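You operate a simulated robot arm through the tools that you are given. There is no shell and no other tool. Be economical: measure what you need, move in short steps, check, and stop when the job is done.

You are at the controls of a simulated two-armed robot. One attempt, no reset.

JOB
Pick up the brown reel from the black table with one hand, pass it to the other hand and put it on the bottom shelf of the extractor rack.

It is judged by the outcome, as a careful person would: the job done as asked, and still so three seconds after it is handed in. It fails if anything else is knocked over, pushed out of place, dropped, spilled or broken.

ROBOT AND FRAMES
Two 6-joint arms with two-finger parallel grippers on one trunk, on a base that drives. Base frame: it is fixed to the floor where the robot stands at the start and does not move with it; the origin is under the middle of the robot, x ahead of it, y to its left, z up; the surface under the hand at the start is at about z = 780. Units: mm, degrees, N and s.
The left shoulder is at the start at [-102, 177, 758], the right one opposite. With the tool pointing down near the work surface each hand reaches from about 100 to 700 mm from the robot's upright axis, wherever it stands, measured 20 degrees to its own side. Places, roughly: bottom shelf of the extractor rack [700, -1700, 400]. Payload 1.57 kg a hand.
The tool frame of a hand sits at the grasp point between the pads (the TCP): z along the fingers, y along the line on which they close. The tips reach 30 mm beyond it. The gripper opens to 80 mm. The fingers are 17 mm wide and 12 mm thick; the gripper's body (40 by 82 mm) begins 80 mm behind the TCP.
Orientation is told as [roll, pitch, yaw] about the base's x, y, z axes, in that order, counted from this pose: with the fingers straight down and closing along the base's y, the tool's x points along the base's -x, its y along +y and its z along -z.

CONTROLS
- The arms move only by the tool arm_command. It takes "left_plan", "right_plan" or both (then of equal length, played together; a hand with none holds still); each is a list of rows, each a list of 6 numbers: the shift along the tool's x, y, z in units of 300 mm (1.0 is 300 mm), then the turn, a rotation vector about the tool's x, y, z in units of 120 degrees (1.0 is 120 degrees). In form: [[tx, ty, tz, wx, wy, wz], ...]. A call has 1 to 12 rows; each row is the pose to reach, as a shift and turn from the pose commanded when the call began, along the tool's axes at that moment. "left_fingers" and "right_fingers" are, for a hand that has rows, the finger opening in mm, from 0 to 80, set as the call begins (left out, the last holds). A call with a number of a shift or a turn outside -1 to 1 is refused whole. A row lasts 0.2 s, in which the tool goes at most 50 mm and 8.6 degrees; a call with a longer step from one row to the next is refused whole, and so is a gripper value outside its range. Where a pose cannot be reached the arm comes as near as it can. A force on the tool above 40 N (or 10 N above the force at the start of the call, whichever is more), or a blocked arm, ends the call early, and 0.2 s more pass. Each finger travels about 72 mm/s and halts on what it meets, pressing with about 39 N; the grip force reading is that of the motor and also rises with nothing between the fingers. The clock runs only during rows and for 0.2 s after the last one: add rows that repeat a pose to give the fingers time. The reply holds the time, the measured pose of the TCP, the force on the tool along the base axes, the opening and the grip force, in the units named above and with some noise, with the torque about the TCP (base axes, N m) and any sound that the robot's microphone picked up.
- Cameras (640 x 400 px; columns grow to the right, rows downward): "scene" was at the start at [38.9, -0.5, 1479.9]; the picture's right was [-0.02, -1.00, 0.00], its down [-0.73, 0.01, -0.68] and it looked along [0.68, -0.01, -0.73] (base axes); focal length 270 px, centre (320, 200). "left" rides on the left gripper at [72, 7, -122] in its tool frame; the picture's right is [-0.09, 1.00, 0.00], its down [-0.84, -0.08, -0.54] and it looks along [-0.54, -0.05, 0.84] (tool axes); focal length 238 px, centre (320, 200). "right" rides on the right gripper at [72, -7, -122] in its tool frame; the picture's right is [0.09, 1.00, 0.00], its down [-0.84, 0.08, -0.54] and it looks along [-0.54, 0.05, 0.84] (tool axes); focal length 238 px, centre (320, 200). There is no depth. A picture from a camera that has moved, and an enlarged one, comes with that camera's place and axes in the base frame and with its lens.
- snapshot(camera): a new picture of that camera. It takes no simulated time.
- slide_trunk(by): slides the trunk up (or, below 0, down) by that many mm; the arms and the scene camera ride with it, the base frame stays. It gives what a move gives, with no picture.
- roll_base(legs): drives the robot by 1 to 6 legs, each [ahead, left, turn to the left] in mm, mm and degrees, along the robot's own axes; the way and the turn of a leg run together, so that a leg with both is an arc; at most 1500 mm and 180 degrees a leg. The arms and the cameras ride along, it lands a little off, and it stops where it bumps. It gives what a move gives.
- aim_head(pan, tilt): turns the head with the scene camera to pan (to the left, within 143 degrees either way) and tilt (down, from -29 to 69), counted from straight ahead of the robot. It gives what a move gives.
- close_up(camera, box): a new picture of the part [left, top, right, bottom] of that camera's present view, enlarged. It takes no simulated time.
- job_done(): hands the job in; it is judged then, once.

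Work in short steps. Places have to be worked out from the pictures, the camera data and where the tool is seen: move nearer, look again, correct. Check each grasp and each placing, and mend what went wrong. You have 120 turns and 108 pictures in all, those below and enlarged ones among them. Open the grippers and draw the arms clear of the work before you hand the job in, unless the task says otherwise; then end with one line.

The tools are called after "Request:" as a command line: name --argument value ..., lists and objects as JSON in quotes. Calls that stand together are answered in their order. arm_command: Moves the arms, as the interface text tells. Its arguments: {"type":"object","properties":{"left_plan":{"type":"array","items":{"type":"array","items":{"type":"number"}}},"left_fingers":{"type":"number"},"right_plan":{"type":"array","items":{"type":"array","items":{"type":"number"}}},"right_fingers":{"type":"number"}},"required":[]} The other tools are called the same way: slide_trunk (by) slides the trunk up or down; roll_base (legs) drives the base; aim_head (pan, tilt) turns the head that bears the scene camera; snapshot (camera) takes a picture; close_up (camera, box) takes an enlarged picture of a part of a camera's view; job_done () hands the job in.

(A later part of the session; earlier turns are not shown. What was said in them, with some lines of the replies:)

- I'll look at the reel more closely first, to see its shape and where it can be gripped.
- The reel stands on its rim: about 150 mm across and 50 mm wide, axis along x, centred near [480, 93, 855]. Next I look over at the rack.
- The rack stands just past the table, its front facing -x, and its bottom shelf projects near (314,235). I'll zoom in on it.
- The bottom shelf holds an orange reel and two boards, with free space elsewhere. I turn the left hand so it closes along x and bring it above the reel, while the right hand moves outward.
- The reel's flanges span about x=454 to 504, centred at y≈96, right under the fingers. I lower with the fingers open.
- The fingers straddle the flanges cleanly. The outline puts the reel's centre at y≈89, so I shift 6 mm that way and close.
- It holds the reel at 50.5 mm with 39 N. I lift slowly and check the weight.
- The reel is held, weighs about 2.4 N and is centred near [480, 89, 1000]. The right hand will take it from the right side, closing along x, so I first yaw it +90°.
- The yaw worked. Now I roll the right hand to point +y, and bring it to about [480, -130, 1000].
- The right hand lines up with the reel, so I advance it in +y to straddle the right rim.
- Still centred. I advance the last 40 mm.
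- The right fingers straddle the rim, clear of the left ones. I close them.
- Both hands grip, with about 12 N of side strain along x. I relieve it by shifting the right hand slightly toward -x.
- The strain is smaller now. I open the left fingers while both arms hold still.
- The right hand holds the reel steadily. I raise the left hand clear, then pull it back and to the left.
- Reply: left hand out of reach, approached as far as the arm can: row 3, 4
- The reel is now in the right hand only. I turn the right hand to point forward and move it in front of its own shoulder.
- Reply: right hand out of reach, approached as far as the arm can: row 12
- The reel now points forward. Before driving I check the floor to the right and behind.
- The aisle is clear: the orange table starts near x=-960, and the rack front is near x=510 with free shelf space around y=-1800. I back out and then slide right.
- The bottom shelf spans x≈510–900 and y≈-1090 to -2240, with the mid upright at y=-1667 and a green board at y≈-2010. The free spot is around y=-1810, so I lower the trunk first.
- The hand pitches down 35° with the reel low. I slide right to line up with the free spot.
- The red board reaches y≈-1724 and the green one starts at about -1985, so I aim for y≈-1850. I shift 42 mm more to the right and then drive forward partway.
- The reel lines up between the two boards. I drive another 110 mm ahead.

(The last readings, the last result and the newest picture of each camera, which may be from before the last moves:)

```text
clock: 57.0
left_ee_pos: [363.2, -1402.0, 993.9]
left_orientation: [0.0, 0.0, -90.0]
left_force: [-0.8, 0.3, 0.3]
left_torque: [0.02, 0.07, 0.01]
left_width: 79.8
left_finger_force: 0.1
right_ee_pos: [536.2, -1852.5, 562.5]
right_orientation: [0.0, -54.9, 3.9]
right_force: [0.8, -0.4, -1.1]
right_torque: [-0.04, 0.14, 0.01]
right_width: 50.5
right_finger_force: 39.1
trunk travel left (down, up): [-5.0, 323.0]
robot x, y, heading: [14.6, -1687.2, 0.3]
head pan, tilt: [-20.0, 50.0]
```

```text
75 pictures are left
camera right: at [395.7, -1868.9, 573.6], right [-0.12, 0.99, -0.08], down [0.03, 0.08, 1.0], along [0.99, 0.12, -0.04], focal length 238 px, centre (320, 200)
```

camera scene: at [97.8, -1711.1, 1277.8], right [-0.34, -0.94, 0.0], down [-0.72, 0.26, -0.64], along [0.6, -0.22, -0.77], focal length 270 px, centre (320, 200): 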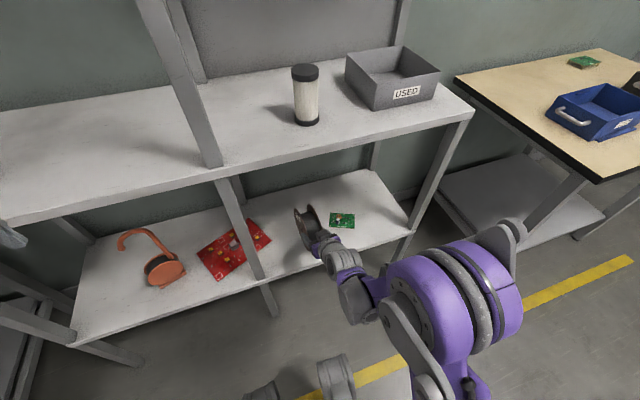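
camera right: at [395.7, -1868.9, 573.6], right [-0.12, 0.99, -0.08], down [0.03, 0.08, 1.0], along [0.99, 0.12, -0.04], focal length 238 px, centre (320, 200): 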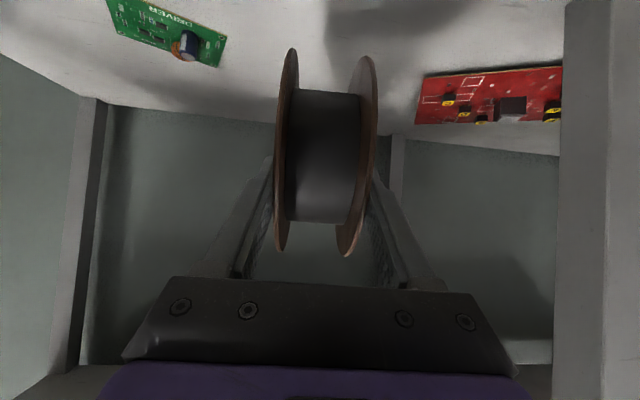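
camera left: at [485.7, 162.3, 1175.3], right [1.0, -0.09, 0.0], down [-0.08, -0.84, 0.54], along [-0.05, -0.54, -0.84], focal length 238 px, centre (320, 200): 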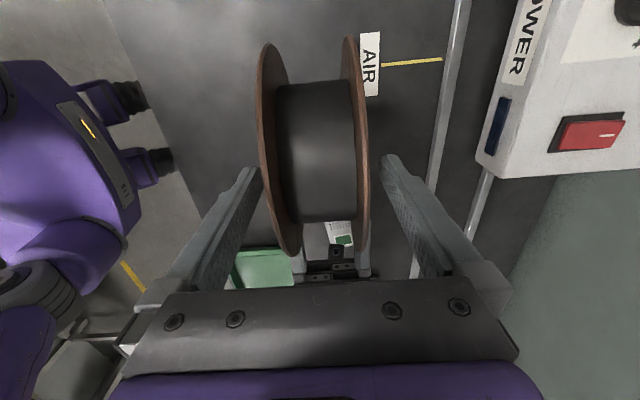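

The reel is now over the shelf with both boards clear to either side. I extend 40 mm and lower it 45 mm.

Request:
arm_command --right_plan '[[-0.038, 0, 0.055, 0, 0, 0], [-0.0765, 0, 0.109, 0, 0, 0], [-0.045, 0, 0.131, 0, 0, 0], [-0.015, 0, 0.152, 0, 0, 0], [0.015, 0, 0.174, 0, 0, 0], [0.046, 0, 0.195, 0, 0, 0], [0.046, 0, 0.195, 0, 0, 0]]'

Request:
snapshot --camera "right"

Request:
close_up --camera "scene" --box '[220, 170, 400, 290]'

```text
clock: 58.6
left_ee_pos: [362.3, -1401.5, 993.2]
left_orientation: [0.0, 0.1, -90.0]
left_force: [-0.4, -0.2, -0.5]
left_torque: [-0.02, -0.04, 0.01]
left_width: 79.8
left_finger_force: 0.0
right_ee_pos: [576.1, -1848.9, 516.9]
right_orientation: [0.1, -54.9, 3.9]
right_force: [0.8, -0.5, 0.8]
right_torque: [-0.01, 0.12, -0.02]
right_width: 50.6
right_finger_force: 38.8
trunk travel left (down, up): [-5.0, 323.0]
robot x, y, heading: [20.4, -1683.0, 0.1]
head pan, tilt: [-20.0, 50.0]
```

```text
74 pictures are left
camera right: at [434.9, -1866.2, 528.4], right [-0.12, 0.99, -0.08], down [0.03, 0.08, 1.0], along [0.99, 0.12, -0.04], focal length 238 px, centre (320, 200)
```

right: 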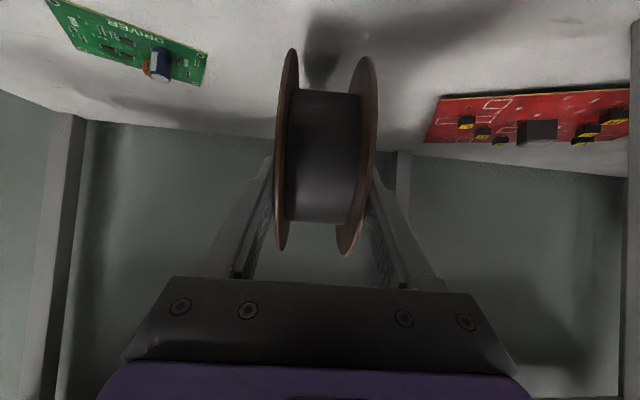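

```text
3.33 times, centred on (310, 230) of scene
camera zoom: at [97.1, -1711.1, 1277.9], right [-0.34, -0.94, 0.0], down [-0.72, 0.26, -0.64], along [0.6, -0.22, -0.77], focal length 898 px, centre (353, 100)
```

zoom: 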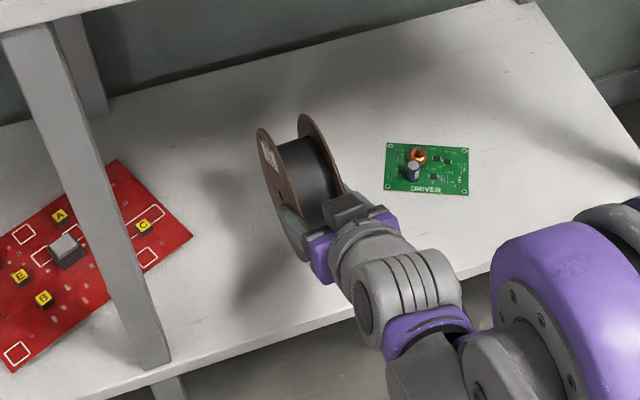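

Both boards are well clear and there's no contact yet. I lower in small steps until it touches.

Request:
arm_command --right_plan '[[0.011, 0, 0.0077, 0, 0, 0], [0.022, 0, 0.0153, 0, 0, 0], [0.0273, 0, 0.0191, 0, 0, 0], [0.0273, 0, 0.0191, 0, 0, 0]]'

Request:
arm_command --right_plan '[[0.0055, 0, 0.0038, 0, 0, 0], [0.0055, 0, 0.0038, 0, 0, 0]]'

Request:
arm_command --right_plan '[[0.0055, 0, 0.0038, 0, 0, 0], [0.0055, 0, 0.0038, 0, 0, 0]]'

```text
clock: 59.6
left_ee_pos: [362.4, -1401.8, 994.4]
left_orientation: [0.0, -0.1, -89.9]
left_force: [-0.2, -0.3, 0.9]
left_torque: [-0.02, -0.02, -0.04]
left_width: 79.9
left_finger_force: 0.1
right_ee_pos: [576.4, -1850.5, 508.8]
right_orientation: [0.0, -54.9, 3.9]
right_force: [0.3, -0.5, 0.0]
right_torque: [-0.02, 0.12, 0.04]
right_width: 50.7
right_finger_force: 39.2
trunk travel left (down, up): [-5.0, 323.0]
robot x, y, heading: [17.6, -1683.6, 0.1]
head pan, tilt: [-20.0, 50.0]
```

```text
clock: 60.2
left_ee_pos: [362.6, -1400.7, 992.5]
left_orientation: [0.0, 0.0, -90.1]
left_force: [0.9, 0.1, 0.2]
left_torque: [0.02, -0.01, -0.02]
left_width: 80.1
left_finger_force: 0.0
right_ee_pos: [576.6, -1850.4, 504.4]
right_orientation: [-0.1, -54.8, 4.0]
right_force: [-0.3, 0.0, 1.2]
right_torque: [0.0, 0.11, 0.0]
right_width: 50.7
right_finger_force: 38.8
trunk travel left (down, up): [-5.0, 323.0]
robot x, y, heading: [20.7, -1689.0, 0.1]
head pan, tilt: [-20.0, 50.0]
```

```text
clock: 60.8
left_ee_pos: [362.6, -1402.1, 994.3]
left_orientation: [0.0, 0.0, -90.1]
left_force: [-0.1, -0.1, -0.6]
left_torque: [0.01, -0.01, -0.02]
left_width: 79.8
left_finger_force: 0.0
right_ee_pos: [575.3, -1849.7, 504.4]
right_orientation: [0.0, -55.0, 3.9]
right_force: [1.1, -0.6, 0.9]
right_torque: [0.08, -0.02, -0.01]
right_width: 50.6
right_finger_force: 39.1
trunk travel left (down, up): [-5.0, 323.0]
robot x, y, heading: [15.2, -1684.2, -0.2]
head pan, tilt: [-20.0, 50.0]
```

The reel's weight torque dropped to about zero, so it's just touching. I take one more 1.5 mm step to confirm.

Request:
arm_command --right_plan '[[0.0041, 0, 0.0029, 0, 0, 0], [0.0041, 0, 0.0029, 0, 0, 0]]'

Request:
snapshot --camera "right"

```text
clock: 61.4
left_ee_pos: [361.1, -1400.9, 994.3]
left_orientation: [0.1, 0.1, -89.9]
left_force: [-0.6, -1.0, -0.3]
left_torque: [0.04, -0.01, 0.05]
left_width: 79.9
left_finger_force: 0.0
right_ee_pos: [574.0, -1850.6, 505.3]
right_orientation: [0.0, -55.2, 3.9]
right_force: [-2.2, -1.1, 18.9]
right_torque: [0.26, -0.6, -0.02]
right_width: 50.6
right_finger_force: 38.9
trunk travel left (down, up): [-5.0, 323.0]
robot x, y, heading: [19.6, -1684.9, 0.0]
head pan, tilt: [-20.0, 50.0]
```

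```text
72 pictures are left
camera right: at [434.7, -1866.6, 514.5], right [-0.12, 0.99, -0.08], down [0.03, 0.08, 1.0], along [0.99, 0.12, -0.04], focal length 238 px, centre (320, 200)
```

right: 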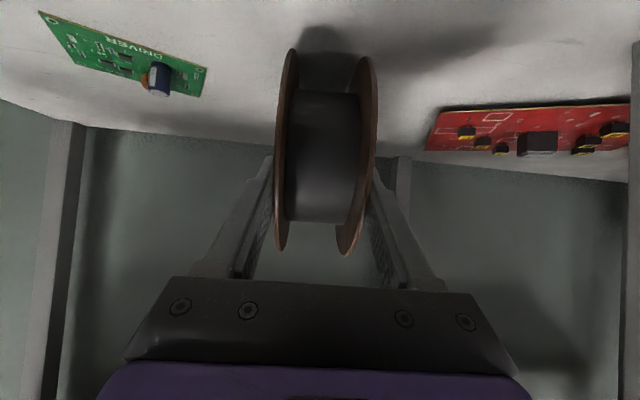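

Firm contact at 19 N. I back up 1.5 mm to unload it, then open the fingers.

Request:
arm_command --right_plan '[[-0.0041, 0, -0.0029, 0, 0, 0], [-0.0041, 0, -0.0029, 0, 0, 0]]'

Request:
arm_command --right_plan '[[0, 0, 0, 0, 0, 0], [0, 0, 0, 0, 0, 0]]' --right_fingers 76

Request:
snapshot --camera "right"

```text
clock: 62.0
left_ee_pos: [361.8, -1401.8, 993.6]
left_orientation: [0.0, 0.0, -90.0]
left_force: [0.9, -0.1, 0.9]
left_torque: [-0.01, 0.05, 0.0]
left_width: 80.2
left_finger_force: 0.0
right_ee_pos: [574.7, -1849.9, 504.1]
right_orientation: [0.0, -54.8, 3.8]
right_force: [1.5, -1.1, 2.9]
right_torque: [0.01, -0.25, -0.11]
right_width: 50.8
right_finger_force: 38.7
trunk travel left (down, up): [-5.0, 323.0]
robot x, y, heading: [19.6, -1685.6, -0.1]
head pan, tilt: [-20.0, 50.0]
```

```text
clock: 62.6
left_ee_pos: [363.0, -1401.2, 993.3]
left_orientation: [0.0, 0.0, -90.0]
left_force: [0.2, -0.5, 0.4]
left_torque: [0.01, 0.02, -0.01]
left_width: 80.1
left_finger_force: 0.0
right_ee_pos: [576.1, -1850.7, 505.3]
right_orientation: [0.0, -54.9, 3.9]
right_force: [-1.6, 0.5, -0.2]
right_torque: [0.03, -0.01, 0.03]
right_width: 76.1
right_finger_force: 0.0
trunk travel left (down, up): [-5.0, 323.0]
robot x, y, heading: [15.9, -1688.0, 0.1]
head pan, tilt: [-20.0, 50.0]
```

```text
71 pictures are left
camera right: at [435.1, -1866.4, 515.5], right [-0.12, 0.99, -0.08], down [0.03, 0.08, 1.0], along [0.99, 0.12, -0.04], focal length 238 px, centre (320, 200)
```

right: 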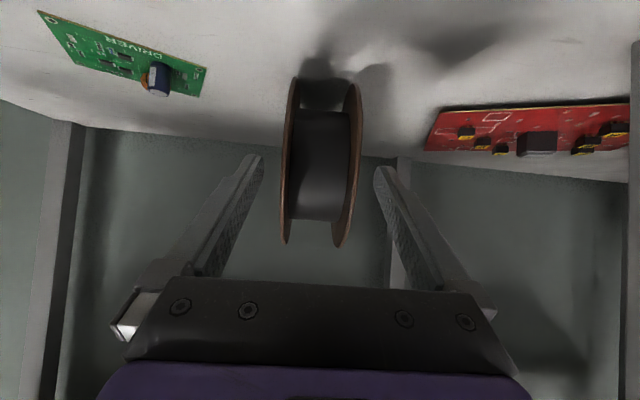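

The reel looks slightly further away than before and may be rolling. I hold still briefly and look again.

Request:
arm_command --right_plan '[[0, 0, 0, 0, 0, 0]]'

Request:
snapshot --camera "right"

```text
clock: 63.0
left_ee_pos: [361.5, -1402.4, 993.1]
left_orientation: [0.0, 0.0, -90.0]
left_force: [0.2, 0.1, 0.0]
left_torque: [-0.03, 0.02, -0.03]
left_width: 80.0
left_finger_force: 0.0
right_ee_pos: [575.9, -1850.4, 505.7]
right_orientation: [0.0, -55.1, 3.9]
right_force: [0.4, -0.1, -1.3]
right_torque: [-0.01, -0.05, -0.02]
right_width: 76.0
right_finger_force: 0.1
trunk travel left (down, up): [-5.0, 323.0]
robot x, y, heading: [20.3, -1688.4, 0.1]
head pan, tilt: [-20.0, 50.0]
```

```text
70 pictures are left
camera right: at [435.1, -1866.5, 515.5], right [-0.12, 0.99, -0.08], down [0.03, 0.08, 1.0], along [0.99, 0.12, -0.04], focal length 238 px, centre (320, 200)
```

right: 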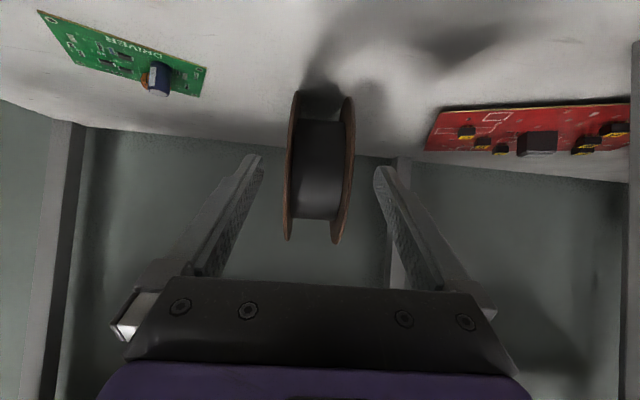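

The reel is slowly rolling backward at about 65 mm/s. I follow it with the fingers open and straddling it, ready to catch it again.

Request:
arm_command --right_plan '[[-0.0765, 0, 0.1092, 0, 0, 0], [-0.153, 0, 0.2184, 0, 0, 0], [-0.21, 0, 0.3, 0, 0, 0]]'

Request:
snapshot --camera "right"

```text
clock: 63.8
left_ee_pos: [363.2, -1401.0, 993.2]
left_orientation: [0.0, -0.1, -89.9]
left_force: [0.2, -0.4, -0.5]
left_torque: [0.01, 0.0, 0.01]
left_width: 80.1
left_finger_force: 0.0
right_ee_pos: [687.1, -1844.1, 503.9]
right_orientation: [0.1, -54.9, 3.9]
right_force: [-0.1, 1.0, 0.1]
right_torque: [-0.02, 0.0, 0.02]
right_width: 76.1
right_finger_force: 0.1
trunk travel left (down, up): [-5.0, 323.0]
robot x, y, heading: [19.4, -1685.5, 0.1]
head pan, tilt: [-20.0, 50.0]
```

```text
69 pictures are left
camera right: at [545.7, -1859.8, 515.6], right [-0.12, 0.99, -0.08], down [0.03, 0.08, 1.0], along [0.99, 0.12, -0.04], focal length 238 px, centre (320, 200)
```

right: 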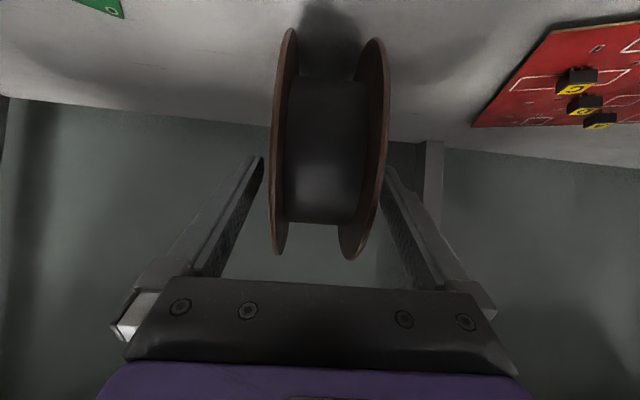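

I have caught up: the fingers straddle the reel, which seems to be slowing. I hold for a moment and look again.

Request:
arm_command --right_plan '[[0, 0, 0, 0, 0, 0]]'

Request:
snapshot --camera "right"

```text
clock: 64.2
left_ee_pos: [361.7, -1401.8, 992.5]
left_orientation: [0.0, 0.0, -90.0]
left_force: [0.0, 0.5, 0.6]
left_torque: [0.0, 0.03, 0.01]
left_width: 80.3
left_finger_force: 0.1
right_ee_pos: [686.4, -1844.2, 504.1]
right_orientation: [0.0, -55.0, 4.0]
right_force: [0.4, -0.6, 0.0]
right_torque: [-0.01, -0.01, 0.0]
right_width: 75.8
right_finger_force: 0.0
trunk travel left (down, up): [-5.0, 323.0]
robot x, y, heading: [17.1, -1683.0, -0.1]
head pan, tilt: [-20.0, 50.0]
```

```text
68 pictures are left
camera right: at [545.3, -1859.9, 515.6], right [-0.12, 0.99, -0.08], down [0.03, 0.08, 1.0], along [0.99, 0.12, -0.04], focal length 238 px, centre (320, 200)
```

right: 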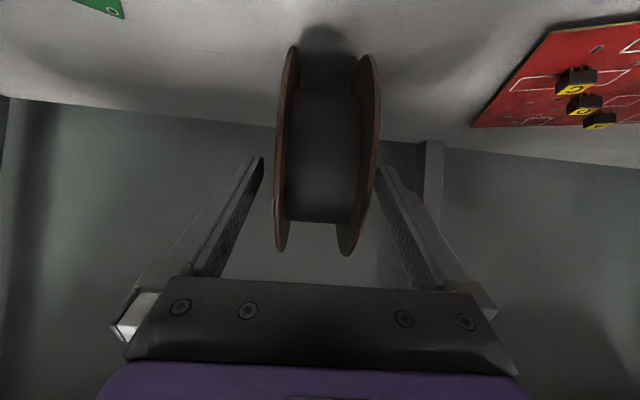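

It's still creeping back, but it sits exactly in grasp position, so I close on it.

Request:
arm_command --right_plan '[[0, 0, 0, 0, 0, 0], [0, 0, 0, 0, 0, 0], [0, 0, 0, 0, 0, 0]]' --right_fingers 0

Request:
snapshot --camera "right"

```text
clock: 65.0
left_ee_pos: [362.9, -1400.9, 993.6]
left_orientation: [0.1, 0.0, -90.0]
left_force: [0.2, -0.5, 0.4]
left_torque: [0.03, -0.01, 0.0]
left_width: 79.7
left_finger_force: 0.0
right_ee_pos: [686.1, -1843.8, 505.1]
right_orientation: [0.0, -55.0, 3.9]
right_force: [0.6, 0.5, 0.8]
right_torque: [0.12, -0.11, 0.03]
right_width: 50.8
right_finger_force: 39.0
trunk travel left (down, up): [-5.0, 323.0]
robot x, y, heading: [17.9, -1684.3, -0.2]
head pan, tilt: [-20.0, 50.0]
```

```text
67 pictures are left
camera right: at [545.2, -1859.9, 515.6], right [-0.12, 0.99, -0.08], down [0.03, 0.08, 1.0], along [0.99, 0.12, -0.04], focal length 238 px, centre (320, 200)
```

right: 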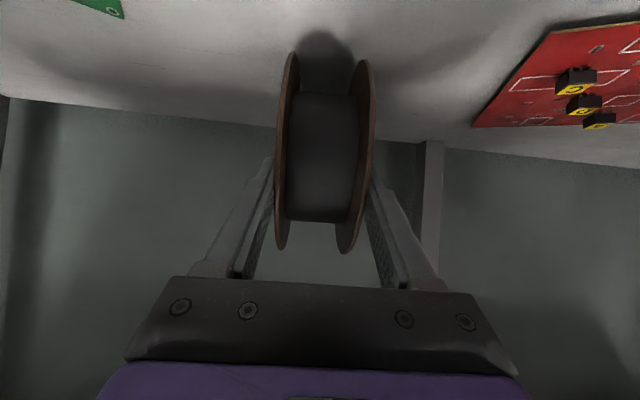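

Caught, resting on the shelf with almost no strain and more than 80 mm from the back edge. I release gently, opening only a little.

Request:
arm_command --right_plan '[[0, 0, 0, 0, 0, 0], [0, 0, 0, 0, 0, 0]]' --right_fingers 58

Request:
snapshot --camera "right"

Request:
arm_command --right_plan '[[0, 0, 0, 0, 0, 0]]'

Request:
snapshot --camera "right"

```text
clock: 65.6
left_ee_pos: [362.6, -1400.5, 992.9]
left_orientation: [-0.1, -0.1, -90.0]
left_force: [0.1, -0.4, 1.7]
left_torque: [0.0, -0.03, 0.01]
left_width: 79.9
left_finger_force: 0.0
right_ee_pos: [685.6, -1844.2, 505.3]
right_orientation: [-0.1, -55.0, 3.9]
right_force: [0.8, 0.0, -0.7]
right_torque: [0.03, -0.01, -0.02]
right_width: 57.9
right_finger_force: 0.0
trunk travel left (down, up): [-5.0, 323.0]
robot x, y, heading: [15.7, -1685.7, 0.3]
head pan, tilt: [-20.0, 50.0]
```

```text
66 pictures are left
camera right: at [545.2, -1860.0, 515.6], right [-0.12, 0.99, -0.08], down [0.03, 0.08, 1.0], along [0.99, 0.12, -0.04], focal length 238 px, centre (320, 200)
```

right: 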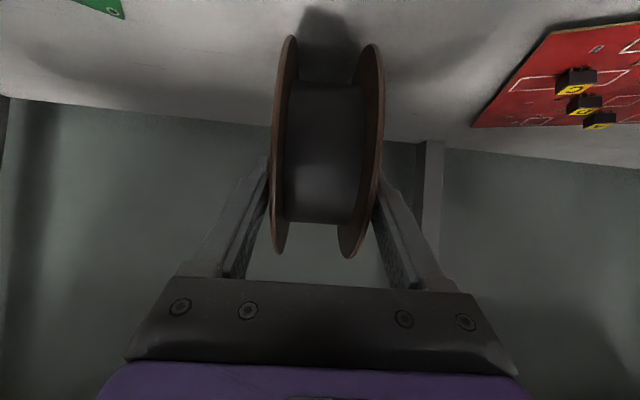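

```text
clock: 66.0
left_ee_pos: [361.8, -1400.8, 992.5]
left_orientation: [0.0, -0.1, -90.0]
left_force: [-1.0, 0.5, 0.2]
left_torque: [0.01, 0.04, 0.02]
left_width: 80.1
left_finger_force: 0.2
right_ee_pos: [686.1, -1844.3, 504.4]
right_orientation: [0.0, -54.9, 3.9]
right_force: [0.3, 0.4, 0.0]
right_torque: [0.0, 0.01, -0.02]
right_width: 58.1
right_finger_force: 0.2
trunk travel left (down, up): [-5.0, 323.0]
robot x, y, heading: [16.9, -1686.7, 0.2]
head pan, tilt: [-20.0, 50.0]
```

```text
65 pictures are left
camera right: at [545.2, -1860.0, 515.6], right [-0.12, 0.99, -0.08], down [0.03, 0.08, 1.0], along [0.99, 0.12, -0.04], focal length 238 px, centre (320, 200)
```

right: 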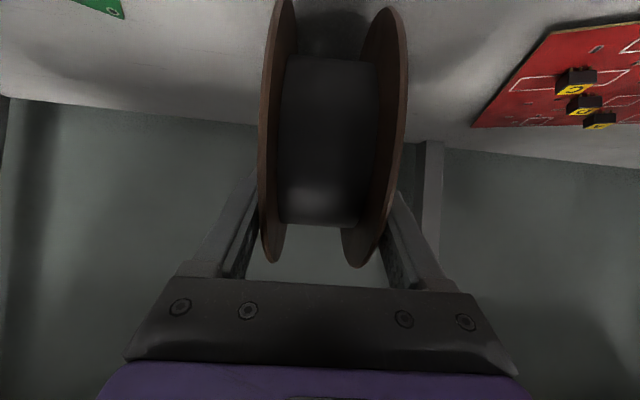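

It now rolls toward me and speeds up, so either the shelf slopes slightly or the reel is unbalanced. I catch it at once.

Request:
arm_command --right_plan '[[0, 0, 0, 0, 0, 0], [0, 0, 0, 0, 0, 0]]' --right_fingers 0

Request:
snapshot --camera "right"

Request:
close_up --camera "scene" --box '[220, 150, 400, 270]'

```text
clock: 66.6
left_ee_pos: [363.4, -1402.8, 994.0]
left_orientation: [-0.1, 0.0, -90.0]
left_force: [-0.5, -0.2, -0.2]
left_torque: [-0.01, -0.01, -0.02]
left_width: 80.1
left_finger_force: 0.2
right_ee_pos: [685.8, -1843.8, 504.2]
right_orientation: [0.0, -54.9, 3.9]
right_force: [-0.8, -0.6, 0.1]
right_torque: [0.03, 0.07, 0.05]
right_width: 51.1
right_finger_force: 38.5
trunk travel left (down, up): [-5.0, 323.0]
robot x, y, heading: [19.9, -1685.4, -0.1]
head pan, tilt: [-20.0, 50.0]
```

```text
64 pictures are left
camera right: at [545.1, -1859.9, 515.5], right [-0.12, 0.99, -0.08], down [0.03, 0.08, 1.0], along [0.99, 0.12, -0.04], focal length 238 px, centre (320, 200)
```

right: 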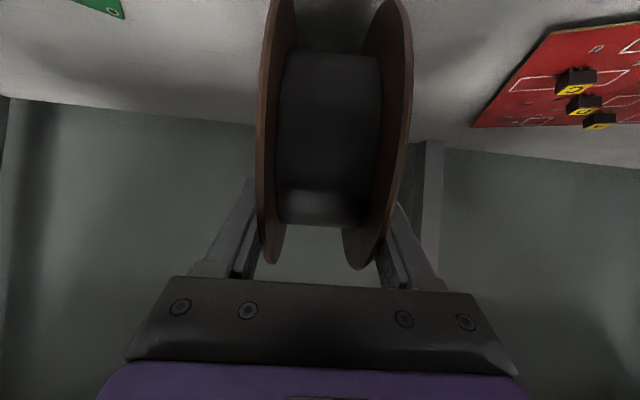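

```text
3.33 times, centred on (310, 210) of scene
camera zoom: at [97.0, -1711.0, 1277.9], right [-0.34, -0.94, 0.0], down [-0.72, 0.26, -0.64], along [0.6, -0.22, -0.77], focal length 898 px, centre (353, 167)
```

zoom: 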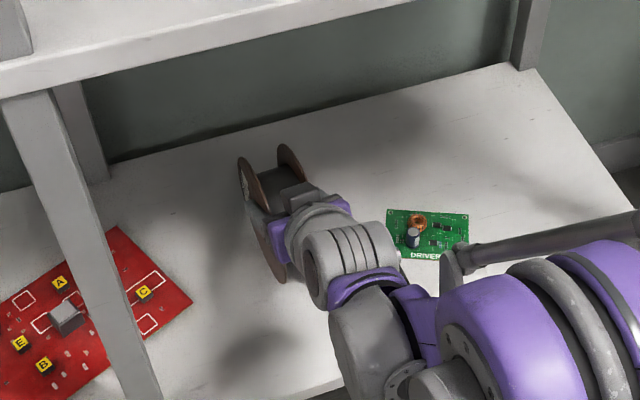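

Caught again, so standing on its rim isn't stable here and I'll lay the reel flat. First I regrip nearer the rim: open a little, draw back 60 mm and close.

Request:
arm_command --right_plan '[[0, 0, 0, 0, 0, 0], [0.0574, 0, -0.082, 0, 0, 0], [0.1148, 0, -0.164, 0, 0, 0]]' --right_fingers 66

Request:
arm_command --right_plan '[[0, 0, 0, 0, 0, 0], [0, 0, 0, 0, 0, 0]]' --right_fingers 0

Request:
snapshot --camera "right"

```text
clock: 67.4
left_ee_pos: [362.2, -1399.8, 994.1]
left_orientation: [0.1, -0.1, -89.9]
left_force: [0.0, 0.6, 0.1]
left_torque: [0.01, 0.02, 0.0]
left_width: 80.0
left_finger_force: 0.0
right_ee_pos: [626.9, -1848.2, 503.0]
right_orientation: [0.0, -55.0, 3.8]
right_force: [-1.0, -0.3, 1.1]
right_torque: [-0.01, 0.01, -0.02]
right_width: 65.8
right_finger_force: 0.0
trunk travel left (down, up): [-5.0, 323.0]
robot x, y, heading: [18.9, -1686.1, -0.2]
head pan, tilt: [-20.0, 50.0]
```

```text
clock: 68.0
left_ee_pos: [362.5, -1401.2, 994.5]
left_orientation: [0.0, 0.0, -89.9]
left_force: [0.6, 0.1, 1.1]
left_torque: [0.04, 0.0, -0.02]
left_width: 79.9
left_finger_force: 0.1
right_ee_pos: [627.6, -1847.0, 504.4]
right_orientation: [0.0, -54.9, 3.9]
right_force: [-0.7, -0.7, -0.6]
right_torque: [0.03, 0.06, -0.01]
right_width: 50.6
right_finger_force: 39.4
trunk travel left (down, up): [-5.0, 323.0]
robot x, y, heading: [18.5, -1684.4, -0.2]
head pan, tilt: [-20.0, 50.0]
```

```text
62 pictures are left
camera right: at [485.9, -1863.6, 516.0], right [-0.12, 0.99, -0.08], down [0.03, 0.08, 1.0], along [0.99, 0.12, -0.04], focal length 238 px, centre (320, 200)
```

right: 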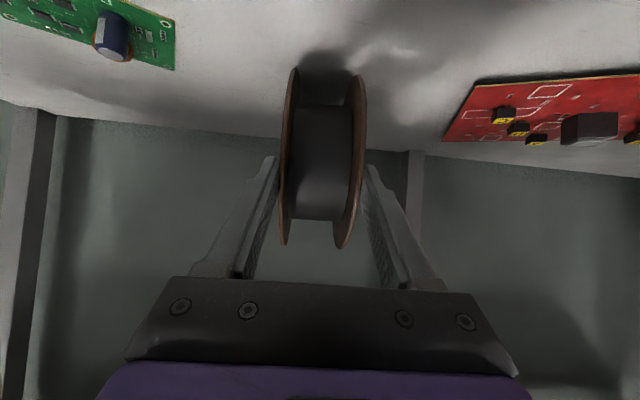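

Good rim grip. I lift 55 mm, checking that it holds.

Request:
arm_command --right_plan '[[-0.027, 0, -0.019, 0, 0, 0], [-0.068, 0, -0.048, 0, 0, 0], [-0.109, 0, -0.077, 0, 0, 0], [-0.15, 0, -0.105, 0, 0, 0], [-0.15, 0, -0.105, 0, 0, 0]]'

Request:
snapshot --camera "right"

```text
clock: 69.2
left_ee_pos: [362.6, -1401.6, 993.3]
left_orientation: [0.0, 0.0, -90.0]
left_force: [0.0, 0.1, 0.8]
left_torque: [0.02, 0.0, 0.0]
left_width: 80.3
left_finger_force: 0.1
right_ee_pos: [626.9, -1847.8, 559.5]
right_orientation: [0.0, -54.9, 3.9]
right_force: [-0.2, -0.4, -2.1]
right_torque: [0.0, 0.17, -0.01]
right_width: 50.4
right_finger_force: 38.8
trunk travel left (down, up): [-5.0, 323.0]
robot x, y, heading: [16.0, -1685.3, 0.0]
head pan, tilt: [-20.0, 50.0]
```

```text
61 pictures are left
camera right: at [485.1, -1863.2, 570.4], right [-0.12, 0.99, -0.08], down [0.03, 0.08, 1.0], along [0.99, 0.12, -0.04], focal length 238 px, centre (320, 200)
```

right: 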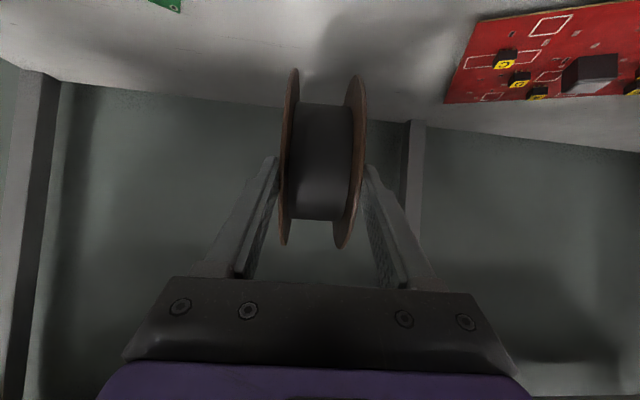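

The weight is still held. I draw back 57 mm and level the hand to 12° below horizontal.

Request:
arm_command --right_plan '[[0.027, 0, -0.039, 0, -0.048, 0], [0.054, 0, -0.078, 0, -0.096, 0], [0.082, 0, -0.117, 0, -0.144, 0], [0.109, 0, -0.156, 0, -0.192, 0], [0.109, 0, -0.156, 0, -0.192, 0]]'

Request:
arm_command --right_plan '[[0, 0, 0, 0, 0, 0.065], [0, 0, 0, 0, 0, 0.13], [0, 0, 0, 0, 0, 0.195], [0, 0, 0, 0, 0, 0.26], [0, 0, 0, 0, 0, 0.325], [0, 0, 0, 0, 0, 0.39], [0, 0, 0, 0, 0, 0.455], [0, 0, 0, 0, 0, 0.52], [0, 0, 0, 0, 0, 0.585], [0, 0, 0, 0, 0, 0.65], [0, 0, 0, 0, 0, 0.715], [0, 0, 0, 0, 0, 0.75]]'

Request:
snapshot --camera "right"

Request:
snapshot --camera "scene"

```text
clock: 70.4
left_ee_pos: [362.8, -1401.0, 993.1]
left_orientation: [0.0, 0.0, -90.0]
left_force: [0.9, 0.5, -0.3]
left_torque: [-0.01, 0.03, -0.02]
left_width: 80.1
left_finger_force: 0.1
right_ee_pos: [574.8, -1848.7, 559.3]
right_orientation: [0.7, -76.0, 3.8]
right_force: [-0.6, 0.0, -1.5]
right_torque: [-0.01, 0.12, 0.01]
right_width: 50.3
right_finger_force: 38.9
right hand out of reach, approached as far as the arm can: row 4, 5
trunk travel left (down, up): [-5.0, 323.0]
robot x, y, heading: [16.1, -1682.8, 0.0]
head pan, tilt: [-20.0, 50.0]
```

```text
clock: 73.0
left_ee_pos: [363.4, -1402.3, 993.6]
left_orientation: [0.0, 0.0, -90.0]
left_force: [-0.4, 0.2, -0.5]
left_torque: [0.01, -0.01, 0.04]
left_width: 80.2
left_finger_force: 0.0
right_ee_pos: [573.4, -1848.8, 559.1]
right_orientation: [77.9, 0.1, -86.1]
right_force: [-0.5, -0.1, -1.2]
right_torque: [0.03, 0.17, -0.03]
right_width: 50.3
right_finger_force: 38.9
trunk travel left (down, up): [-5.0, 323.0]
robot x, y, heading: [18.3, -1690.8, -0.4]
head pan, tilt: [-20.0, 50.0]
```

```text
60 pictures are left
camera right: at [448.2, -1784.4, 577.9], right [0.2, 0.1, 0.97], down [-0.46, -0.87, 0.19], along [0.87, -0.48, -0.13], focal length 238 px, centre (320, 200)
```

right: 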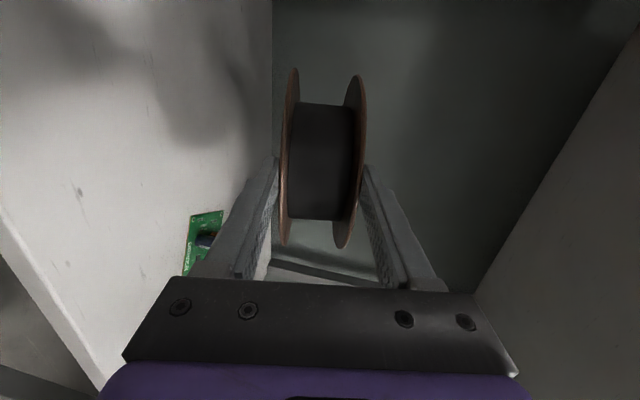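

```text
59 pictures are left
camera scene: at [97.1, -1711.1, 1277.9], right [-0.34, -0.94, 0.0], down [-0.72, 0.26, -0.64], along [0.6, -0.22, -0.77], focal length 270 px, centre (320, 200)
```

scene: 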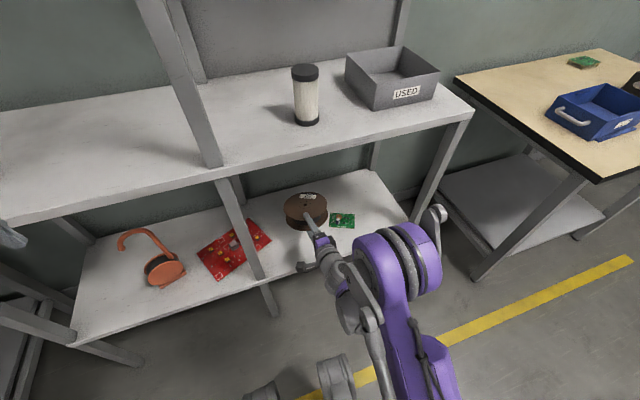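

The pose is exact: the reel lies near-flat, tilted 12° with its far edge low, its lowest point about 104 mm above the shelf. I lower 90 mm.

Request:
arm_command --right_plan '[[0, -0.06, 0.0127, 0, 0, 0], [0, -0.12, 0.0254, 0, 0, 0], [0, -0.18, 0.038, 0, 0, 0], [0, -0.24, 0.051, 0, 0, 0], [0, -0.293, 0.062, 0, 0, 0], [0, -0.293, 0.062, 0, 0, 0]]'

Request:
close_up --camera "scene" --box '[220, 150, 400, 270]'

Request:
snapshot --camera "right"

```text
clock: 74.4
left_ee_pos: [362.5, -1402.1, 993.7]
left_orientation: [0.0, 0.0, -90.1]
left_force: [1.0, 0.6, -0.9]
left_torque: [0.01, 0.0, 0.02]
left_width: 80.0
left_finger_force: 0.0
right_ee_pos: [582.7, -1850.2, 472.6]
right_orientation: [77.9, 0.0, -86.1]
right_force: [0.2, -0.1, -2.3]
right_torque: [-0.02, 0.18, -0.02]
right_width: 50.3
right_finger_force: 38.8
right hand out of reach, approached as far as the arm can: row 5, 6
trunk travel left (down, up): [-5.0, 323.0]
robot x, y, heading: [19.0, -1684.7, -0.2]
head pan, tilt: [-20.0, 50.0]
```

```text
3.33 times, centred on (310, 210) of scene
camera zoom: at [97.1, -1711.1, 1277.9], right [-0.34, -0.94, 0.0], down [-0.72, 0.26, -0.64], along [0.6, -0.22, -0.77], focal length 898 px, centre (353, 167)
```

zoom: 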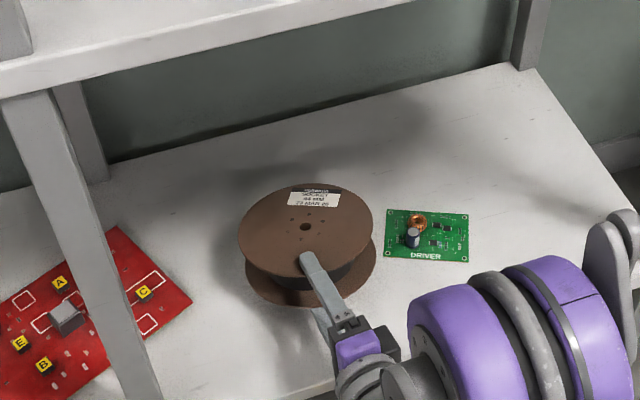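

```text
57 pictures are left
camera right: at [456.6, -1785.1, 491.7], right [0.2, 0.11, 0.97], down [-0.46, -0.87, 0.19], along [0.87, -0.48, -0.13], focal length 238 px, centre (320, 200)
```

right: 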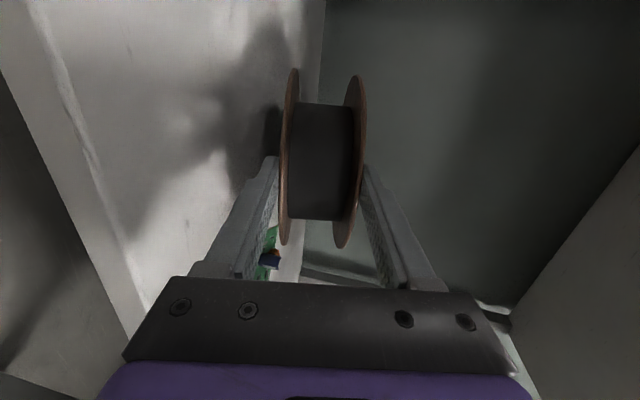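

The arm is at its near limit, with the reel about 15 mm above the shelf. I extend 50 mm further in, where the pose should be easier to reach, and check.

Request:
arm_command --right_plan '[[0, 0.012, 0.055, 0, 0, 0], [0, 0.024, 0.11, 0, 0, 0], [0, 0.035, 0.163, 0, 0, 0], [0, 0.035, 0.163, 0, 0, 0]]'

Request:
arm_command --right_plan '[[0, -0.013, 0.0027, 0, 0, 0], [0, -0.026, 0.0055, 0, 0, 0], [0, -0.026, 0.0055, 0, 0, 0]]'

Request:
close_up --camera "scene" --box '[220, 150, 400, 270]'

```text
clock: 75.4
left_ee_pos: [362.9, -1401.4, 992.8]
left_orientation: [0.0, 0.0, -90.0]
left_force: [0.2, 0.3, 0.4]
left_torque: [0.02, -0.02, 0.03]
left_width: 80.1
left_finger_force: 0.1
right_ee_pos: [631.4, -1844.9, 474.5]
right_orientation: [78.0, 0.0, -86.1]
right_force: [0.3, 0.7, -2.4]
right_torque: [0.06, 0.16, -0.03]
right_width: 50.6
right_finger_force: 39.5
trunk travel left (down, up): [-5.0, 323.0]
robot x, y, heading: [17.9, -1681.6, 0.0]
head pan, tilt: [-20.0, 50.0]
```

```text
clock: 76.2
left_ee_pos: [360.7, -1400.5, 993.2]
left_orientation: [0.0, -0.1, -90.0]
left_force: [-0.6, 0.5, -0.6]
left_torque: [0.0, 0.01, 0.01]
left_width: 80.1
left_finger_force: 0.0
right_ee_pos: [633.4, -1845.9, 465.7]
right_orientation: [78.0, 0.0, -86.1]
right_force: [0.5, -0.5, -2.4]
right_torque: [0.04, 0.16, -0.01]
right_width: 50.4
right_finger_force: 38.7
trunk travel left (down, up): [-5.0, 323.0]
robot x, y, heading: [20.8, -1685.0, -0.1]
head pan, tilt: [-20.0, 50.0]
```

```text
3.33 times, centred on (310, 210) of scene
camera zoom: at [97.1, -1711.1, 1277.9], right [-0.34, -0.94, 0.0], down [-0.72, 0.26, -0.64], along [0.6, -0.22, -0.77], focal length 898 px, centre (353, 167)
```

zoom: 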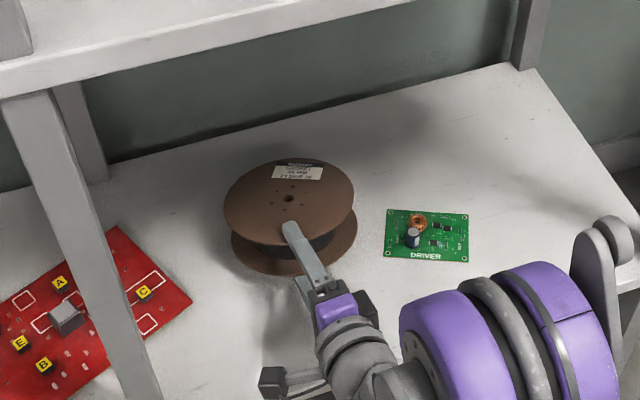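

Reachable now, and clear of both boards. I keep lowering in small steps.

Request:
arm_command --right_plan '[[0, -0.0098, 0.0021, 0, 0, 0], [0, -0.0196, 0.0042, 0, 0, 0], [0, -0.0196, 0.0042, 0, 0, 0]]'

Request:
arm_command --right_plan '[[0, -0.0098, 0.0021, 0, 0, 0], [0, -0.0098, 0.0021, 0, 0, 0]]'

Request:
arm_command --right_plan '[[0, -0.0098, 0.0021, 0, 0, 0], [0, -0.0098, 0.0021, 0, 0, 0]]'

```text
clock: 77.0
left_ee_pos: [362.8, -1400.9, 994.5]
left_orientation: [0.0, 0.1, -90.0]
left_force: [-0.3, -0.3, 0.2]
left_torque: [0.03, 0.02, 0.03]
left_width: 79.8
left_finger_force: 0.1
right_ee_pos: [633.5, -1844.6, 458.6]
right_orientation: [78.0, 0.0, -86.1]
right_force: [0.3, -0.1, -1.9]
right_torque: [-0.01, 0.19, -0.02]
right_width: 50.4
right_finger_force: 38.7
trunk travel left (down, up): [-5.0, 323.0]
robot x, y, heading: [17.2, -1690.6, -0.1]
head pan, tilt: [-20.0, 50.0]
```

```text
clock: 77.6
left_ee_pos: [361.8, -1401.7, 993.4]
left_orientation: [0.0, 0.0, -90.0]
left_force: [0.3, 0.0, 0.1]
left_torque: [0.02, -0.02, 0.02]
left_width: 80.2
left_finger_force: 0.1
right_ee_pos: [632.2, -1845.0, 457.2]
right_orientation: [78.0, 0.0, -86.0]
right_force: [-0.5, -2.1, 6.9]
right_torque: [-0.18, -1.1, -0.25]
right_width: 50.6
right_finger_force: 38.4
trunk travel left (down, up): [-5.0, 323.0]
robot x, y, heading: [18.9, -1683.0, 0.1]
head pan, tilt: [-20.0, 50.0]
```

```text
clock: 78.2
left_ee_pos: [361.3, -1400.9, 994.2]
left_orientation: [0.1, 0.0, -90.0]
left_force: [-0.2, 0.3, -0.9]
left_torque: [0.02, -0.02, 0.02]
left_width: 80.0
left_finger_force: 0.0
right_ee_pos: [632.1, -1843.9, 454.7]
right_orientation: [78.1, 0.0, -86.1]
right_force: [-4.9, -0.2, 13.0]
right_torque: [-0.14, -1.67, -0.14]
right_width: 50.5
right_finger_force: 39.0
trunk travel left (down, up): [-5.0, 323.0]
robot x, y, heading: [16.4, -1683.6, 0.2]
head pan, tilt: [-20.0, 50.0]
```

The far edge is touching, shown by the rising upward force and torque. I open only to 60 mm so the near rim settles onto the lower finger.

Request:
arm_command --right_plan '[[0, 0, 0, 0, 0, 0], [0, 0, 0, 0, 0, 0]]' --right_fingers 60

Request:
close_up --camera "scene" --box '[220, 150, 400, 270]'

Request:
snapshot --camera "right"

```text
clock: 78.8
left_ee_pos: [364.1, -1401.1, 994.1]
left_orientation: [0.0, 0.0, -90.0]
left_force: [-0.4, 0.0, 0.1]
left_torque: [0.02, 0.02, 0.02]
left_width: 79.9
left_finger_force: 0.1
right_ee_pos: [634.4, -1845.1, 452.5]
right_orientation: [78.0, 0.0, -86.1]
right_force: [0.4, 0.2, -1.8]
right_torque: [0.03, -0.01, -0.02]
right_width: 60.7
right_finger_force: 1.1
trunk travel left (down, up): [-5.0, 323.0]
robot x, y, heading: [18.6, -1687.5, -0.0]
head pan, tilt: [-20.0, 50.0]
```

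```text
3.33 times, centred on (310, 210) of scene
camera zoom: at [97.1, -1711.0, 1277.9], right [-0.34, -0.94, 0.0], down [-0.72, 0.26, -0.64], along [0.6, -0.22, -0.77], focal length 898 px, centre (353, 167)
```

zoom: 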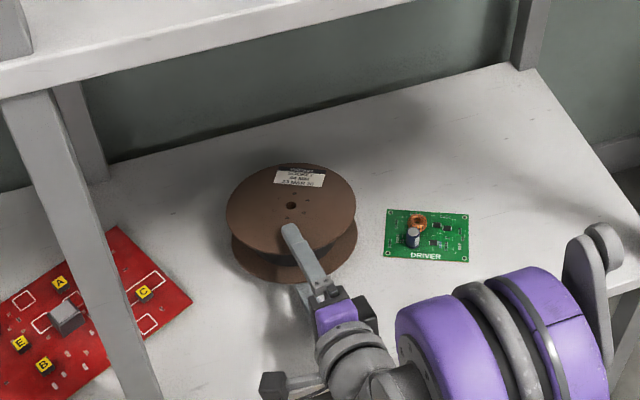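

```text
54 pictures are left
camera right: at [507.2, -1781.0, 472.0], right [0.2, 0.11, 0.97], down [-0.46, -0.87, 0.19], along [0.87, -0.48, -0.13], focal length 238 px, centre (320, 200)
```

right: 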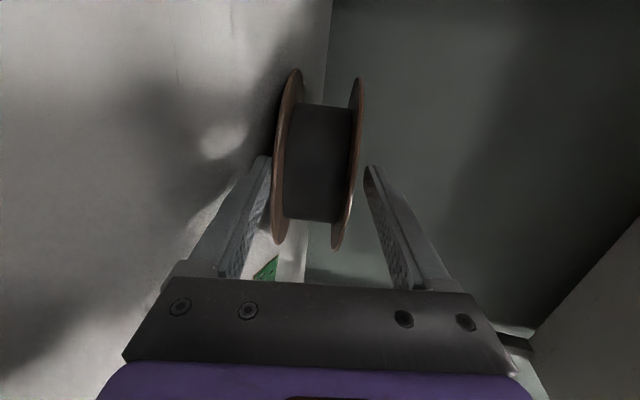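

The reel's near rim rests on the lower finger. I slowly slide the hand straight back out from under it.

Request:
arm_command --right_plan '[[0, -0.0042, -0.0196, 0, 0, 0], [0, -0.0084, -0.039, 0, 0, 0], [0, -0.0126, -0.059, 0, 0, 0], [0, -0.0168, -0.078, 0, 0, 0], [0, -0.021, -0.098, 0, 0, 0], [0, -0.0252, -0.118, 0, 0, 0], [0, -0.0294, -0.137, 0, 0, 0]]'

Request:
close_up --camera "scene" --box '[220, 150, 400, 270]'

Request:
snapshot --camera "right"

```text
clock: 80.4
left_ee_pos: [361.2, -1401.1, 994.4]
left_orientation: [0.0, 0.0, -90.0]
left_force: [0.2, 0.3, 0.9]
left_torque: [0.01, 0.0, 0.03]
left_width: 79.9
left_finger_force: 0.1
right_ee_pos: [591.3, -1848.4, 453.4]
right_orientation: [78.0, 0.0, -86.1]
right_force: [-0.4, 0.1, -0.9]
right_torque: [0.0, 0.01, 0.02]
right_width: 61.1
right_finger_force: 0.6
trunk travel left (down, up): [-5.0, 323.0]
robot x, y, heading: [18.1, -1686.4, 0.2]
head pan, tilt: [-20.0, 50.0]
```

```text
3.33 times, centred on (310, 210) of scene
camera zoom: at [97.0, -1711.0, 1277.9], right [-0.34, -0.94, 0.0], down [-0.72, 0.26, -0.64], along [0.6, -0.22, -0.77], focal length 898 px, centre (353, 167)
```

zoom: 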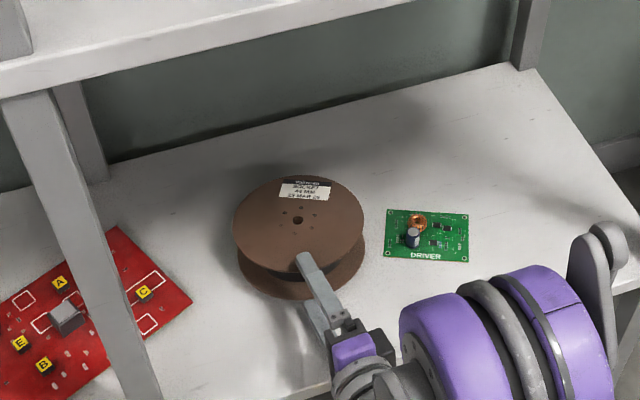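

```text
52 pictures are left
camera right: at [465.8, -1784.1, 471.7], right [0.2, 0.11, 0.97], down [-0.46, -0.87, 0.19], along [0.87, -0.48, -0.13], focal length 238 px, centre (320, 200)
```

right: 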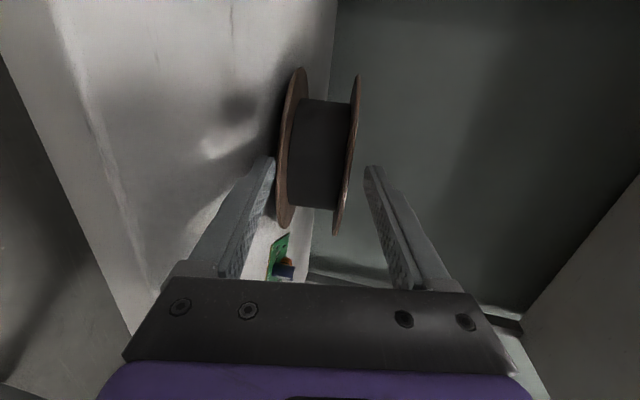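

The reel followed about 25 mm, and its rim still rests on the fingertip. I draw the rest out by driving the base back.

Request:
roll_base --legs '[[-60, 0, 0]]'

Request:
close_up --camera "scene" --box '[220, 130, 400, 250]'

Request:
snapshot --camera "right"

```text
clock: 81.4
left_ee_pos: [303.2, -1400.2, 993.2]
left_orientation: [0.0, 0.0, -89.9]
left_force: [0.1, -0.5, 0.5]
left_torque: [0.02, -0.03, -0.01]
left_width: 80.1
left_finger_force: 0.1
right_ee_pos: [532.6, -1848.3, 453.7]
right_orientation: [78.0, 0.0, -86.0]
right_force: [0.0, -0.3, 0.5]
right_torque: [0.0, 0.04, -0.01]
right_width: 59.9
right_finger_force: 0.0
trunk travel left (down, up): [-5.0, 323.0]
robot x, y, heading: [-42.1, -1687.8, 0.3]
head pan, tilt: [-20.0, 50.0]
```

```text
3.33 times, centred on (310, 190) of scene
camera zoom: at [37.4, -1711.0, 1277.9], right [-0.34, -0.94, 0.0], down [-0.72, 0.26, -0.64], along [0.6, -0.22, -0.77], focal length 898 px, centre (353, 233)
```

zoom: 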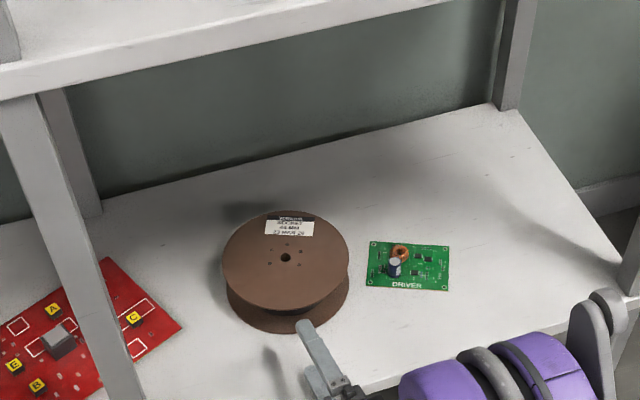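

```text
50 pictures are left
camera right: at [406.9, -1783.9, 471.9], right [0.2, 0.11, 0.97], down [-0.46, -0.87, 0.19], along [0.87, -0.48, -0.13], focal length 238 px, centre (320, 200)
```

right: 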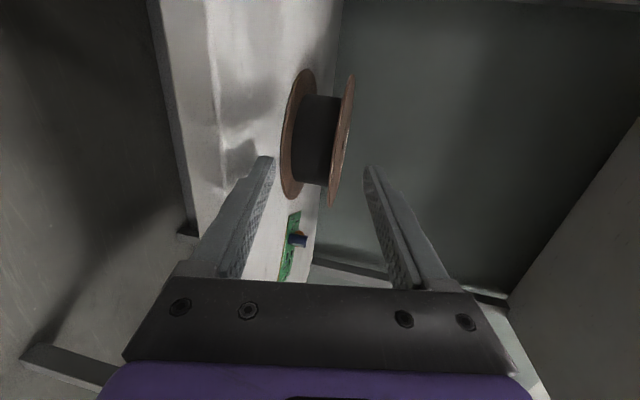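

The fingers are out and the reel lies flat on the shelf. I back away fully and look again.

Request:
roll_base --legs '[[-330, 0, 0]]'

Request:
aim_head --pan -12 --tilt 38

Request:
snapshot --camera "scene"

Request:
close_up --camera "scene" --box '[220, 170, 420, 300]'

```text
clock: 83.6
left_ee_pos: [-26.7, -1401.3, 994.8]
left_orientation: [0.2, 0.0, -90.0]
left_force: [1.7, -0.2, 0.0]
left_torque: [0.0, -0.01, 0.0]
left_width: 80.0
left_finger_force: 0.0
right_ee_pos: [203.1, -1849.3, 453.0]
right_orientation: [78.0, 0.0, -86.2]
right_force: [0.3, 0.3, 0.5]
right_torque: [0.01, 0.02, -0.05]
right_width: 60.0
right_finger_force: 0.0
trunk travel left (down, up): [-5.0, 323.0]
robot x, y, heading: [-368.4, -1688.7, -0.2]
head pan, tilt: [-20.0, 50.0]
```

```text
clock: 84.3
left_ee_pos: [-27.1, -1401.3, 992.8]
left_orientation: [0.0, -0.1, -90.0]
left_force: [0.0, 0.3, 0.0]
left_torque: [-0.01, 0.0, 0.0]
left_width: 80.2
left_finger_force: 0.0
right_ee_pos: [203.8, -1849.4, 453.3]
right_orientation: [78.0, 0.1, -86.2]
right_force: [-0.1, -0.1, -0.2]
right_torque: [0.01, 0.03, 0.01]
right_width: 59.9
right_finger_force: 0.1
trunk travel left (down, up): [-5.0, 323.0]
robot x, y, heading: [-374.2, -1685.9, -0.0]
head pan, tilt: [-12.0, 38.0]
```

```text
49 pictures are left
camera scene: at [-280.2, -1702.9, 1295.0], right [-0.21, -0.98, 0.0], down [-0.6, 0.13, -0.79], along [0.77, -0.16, -0.62], focal length 270 px, centre (320, 200)
```

scene: 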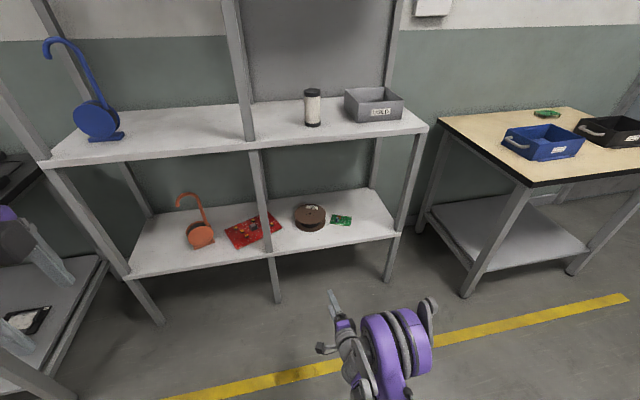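

```text
3.08 times, centred on (320, 235) of scene
camera zoom: at [-280.2, -1702.9, 1295.0], right [-0.21, -0.98, 0.0], down [-0.6, 0.13, -0.79], along [0.77, -0.16, -0.62], focal length 829 px, centre (320, 92)
```

zoom: 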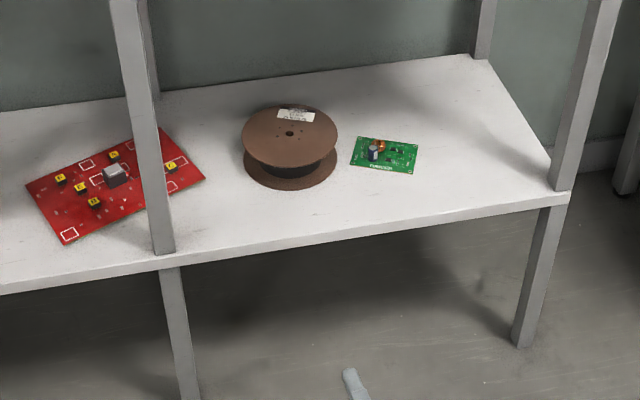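

The reel lies flat and still on the bottom shelf, fully supported, and nothing around it has been disturbed. I open the right gripper fully, then hand in.

Request:
arm_command --right_plan '[[0, 0, 0, 0, 0, 0], [0, 0, 0, 0, 0, 0]]' --right_fingers 80

Request:
job_done

```text
clock: 84.9
left_ee_pos: [-27.3, -1401.9, 993.5]
left_orientation: [-0.1, 0.1, -90.0]
left_force: [-0.7, 0.0, 0.1]
left_torque: [-0.02, 0.0, -0.02]
left_width: 80.0
left_finger_force: 0.0
right_ee_pos: [202.0, -1848.6, 453.3]
right_orientation: [78.0, 0.0, -86.1]
right_force: [-0.6, 0.3, -0.7]
right_torque: [-0.01, -0.01, 0.01]
right_width: 79.7
right_finger_force: 0.0
trunk travel left (down, up): [-5.0, 323.0]
robot x, y, heading: [-371.1, -1688.4, -0.2]
head pan, tilt: [-12.0, 38.0]
```

```text
The job is handed in.
```

The brown reel was picked up with the left hand, passed to the right, and now lies flat on the bottom shelf of the extractor rack; it rolled when I first stood it on its rim, so I laid it down, and nothing else was disturbed.
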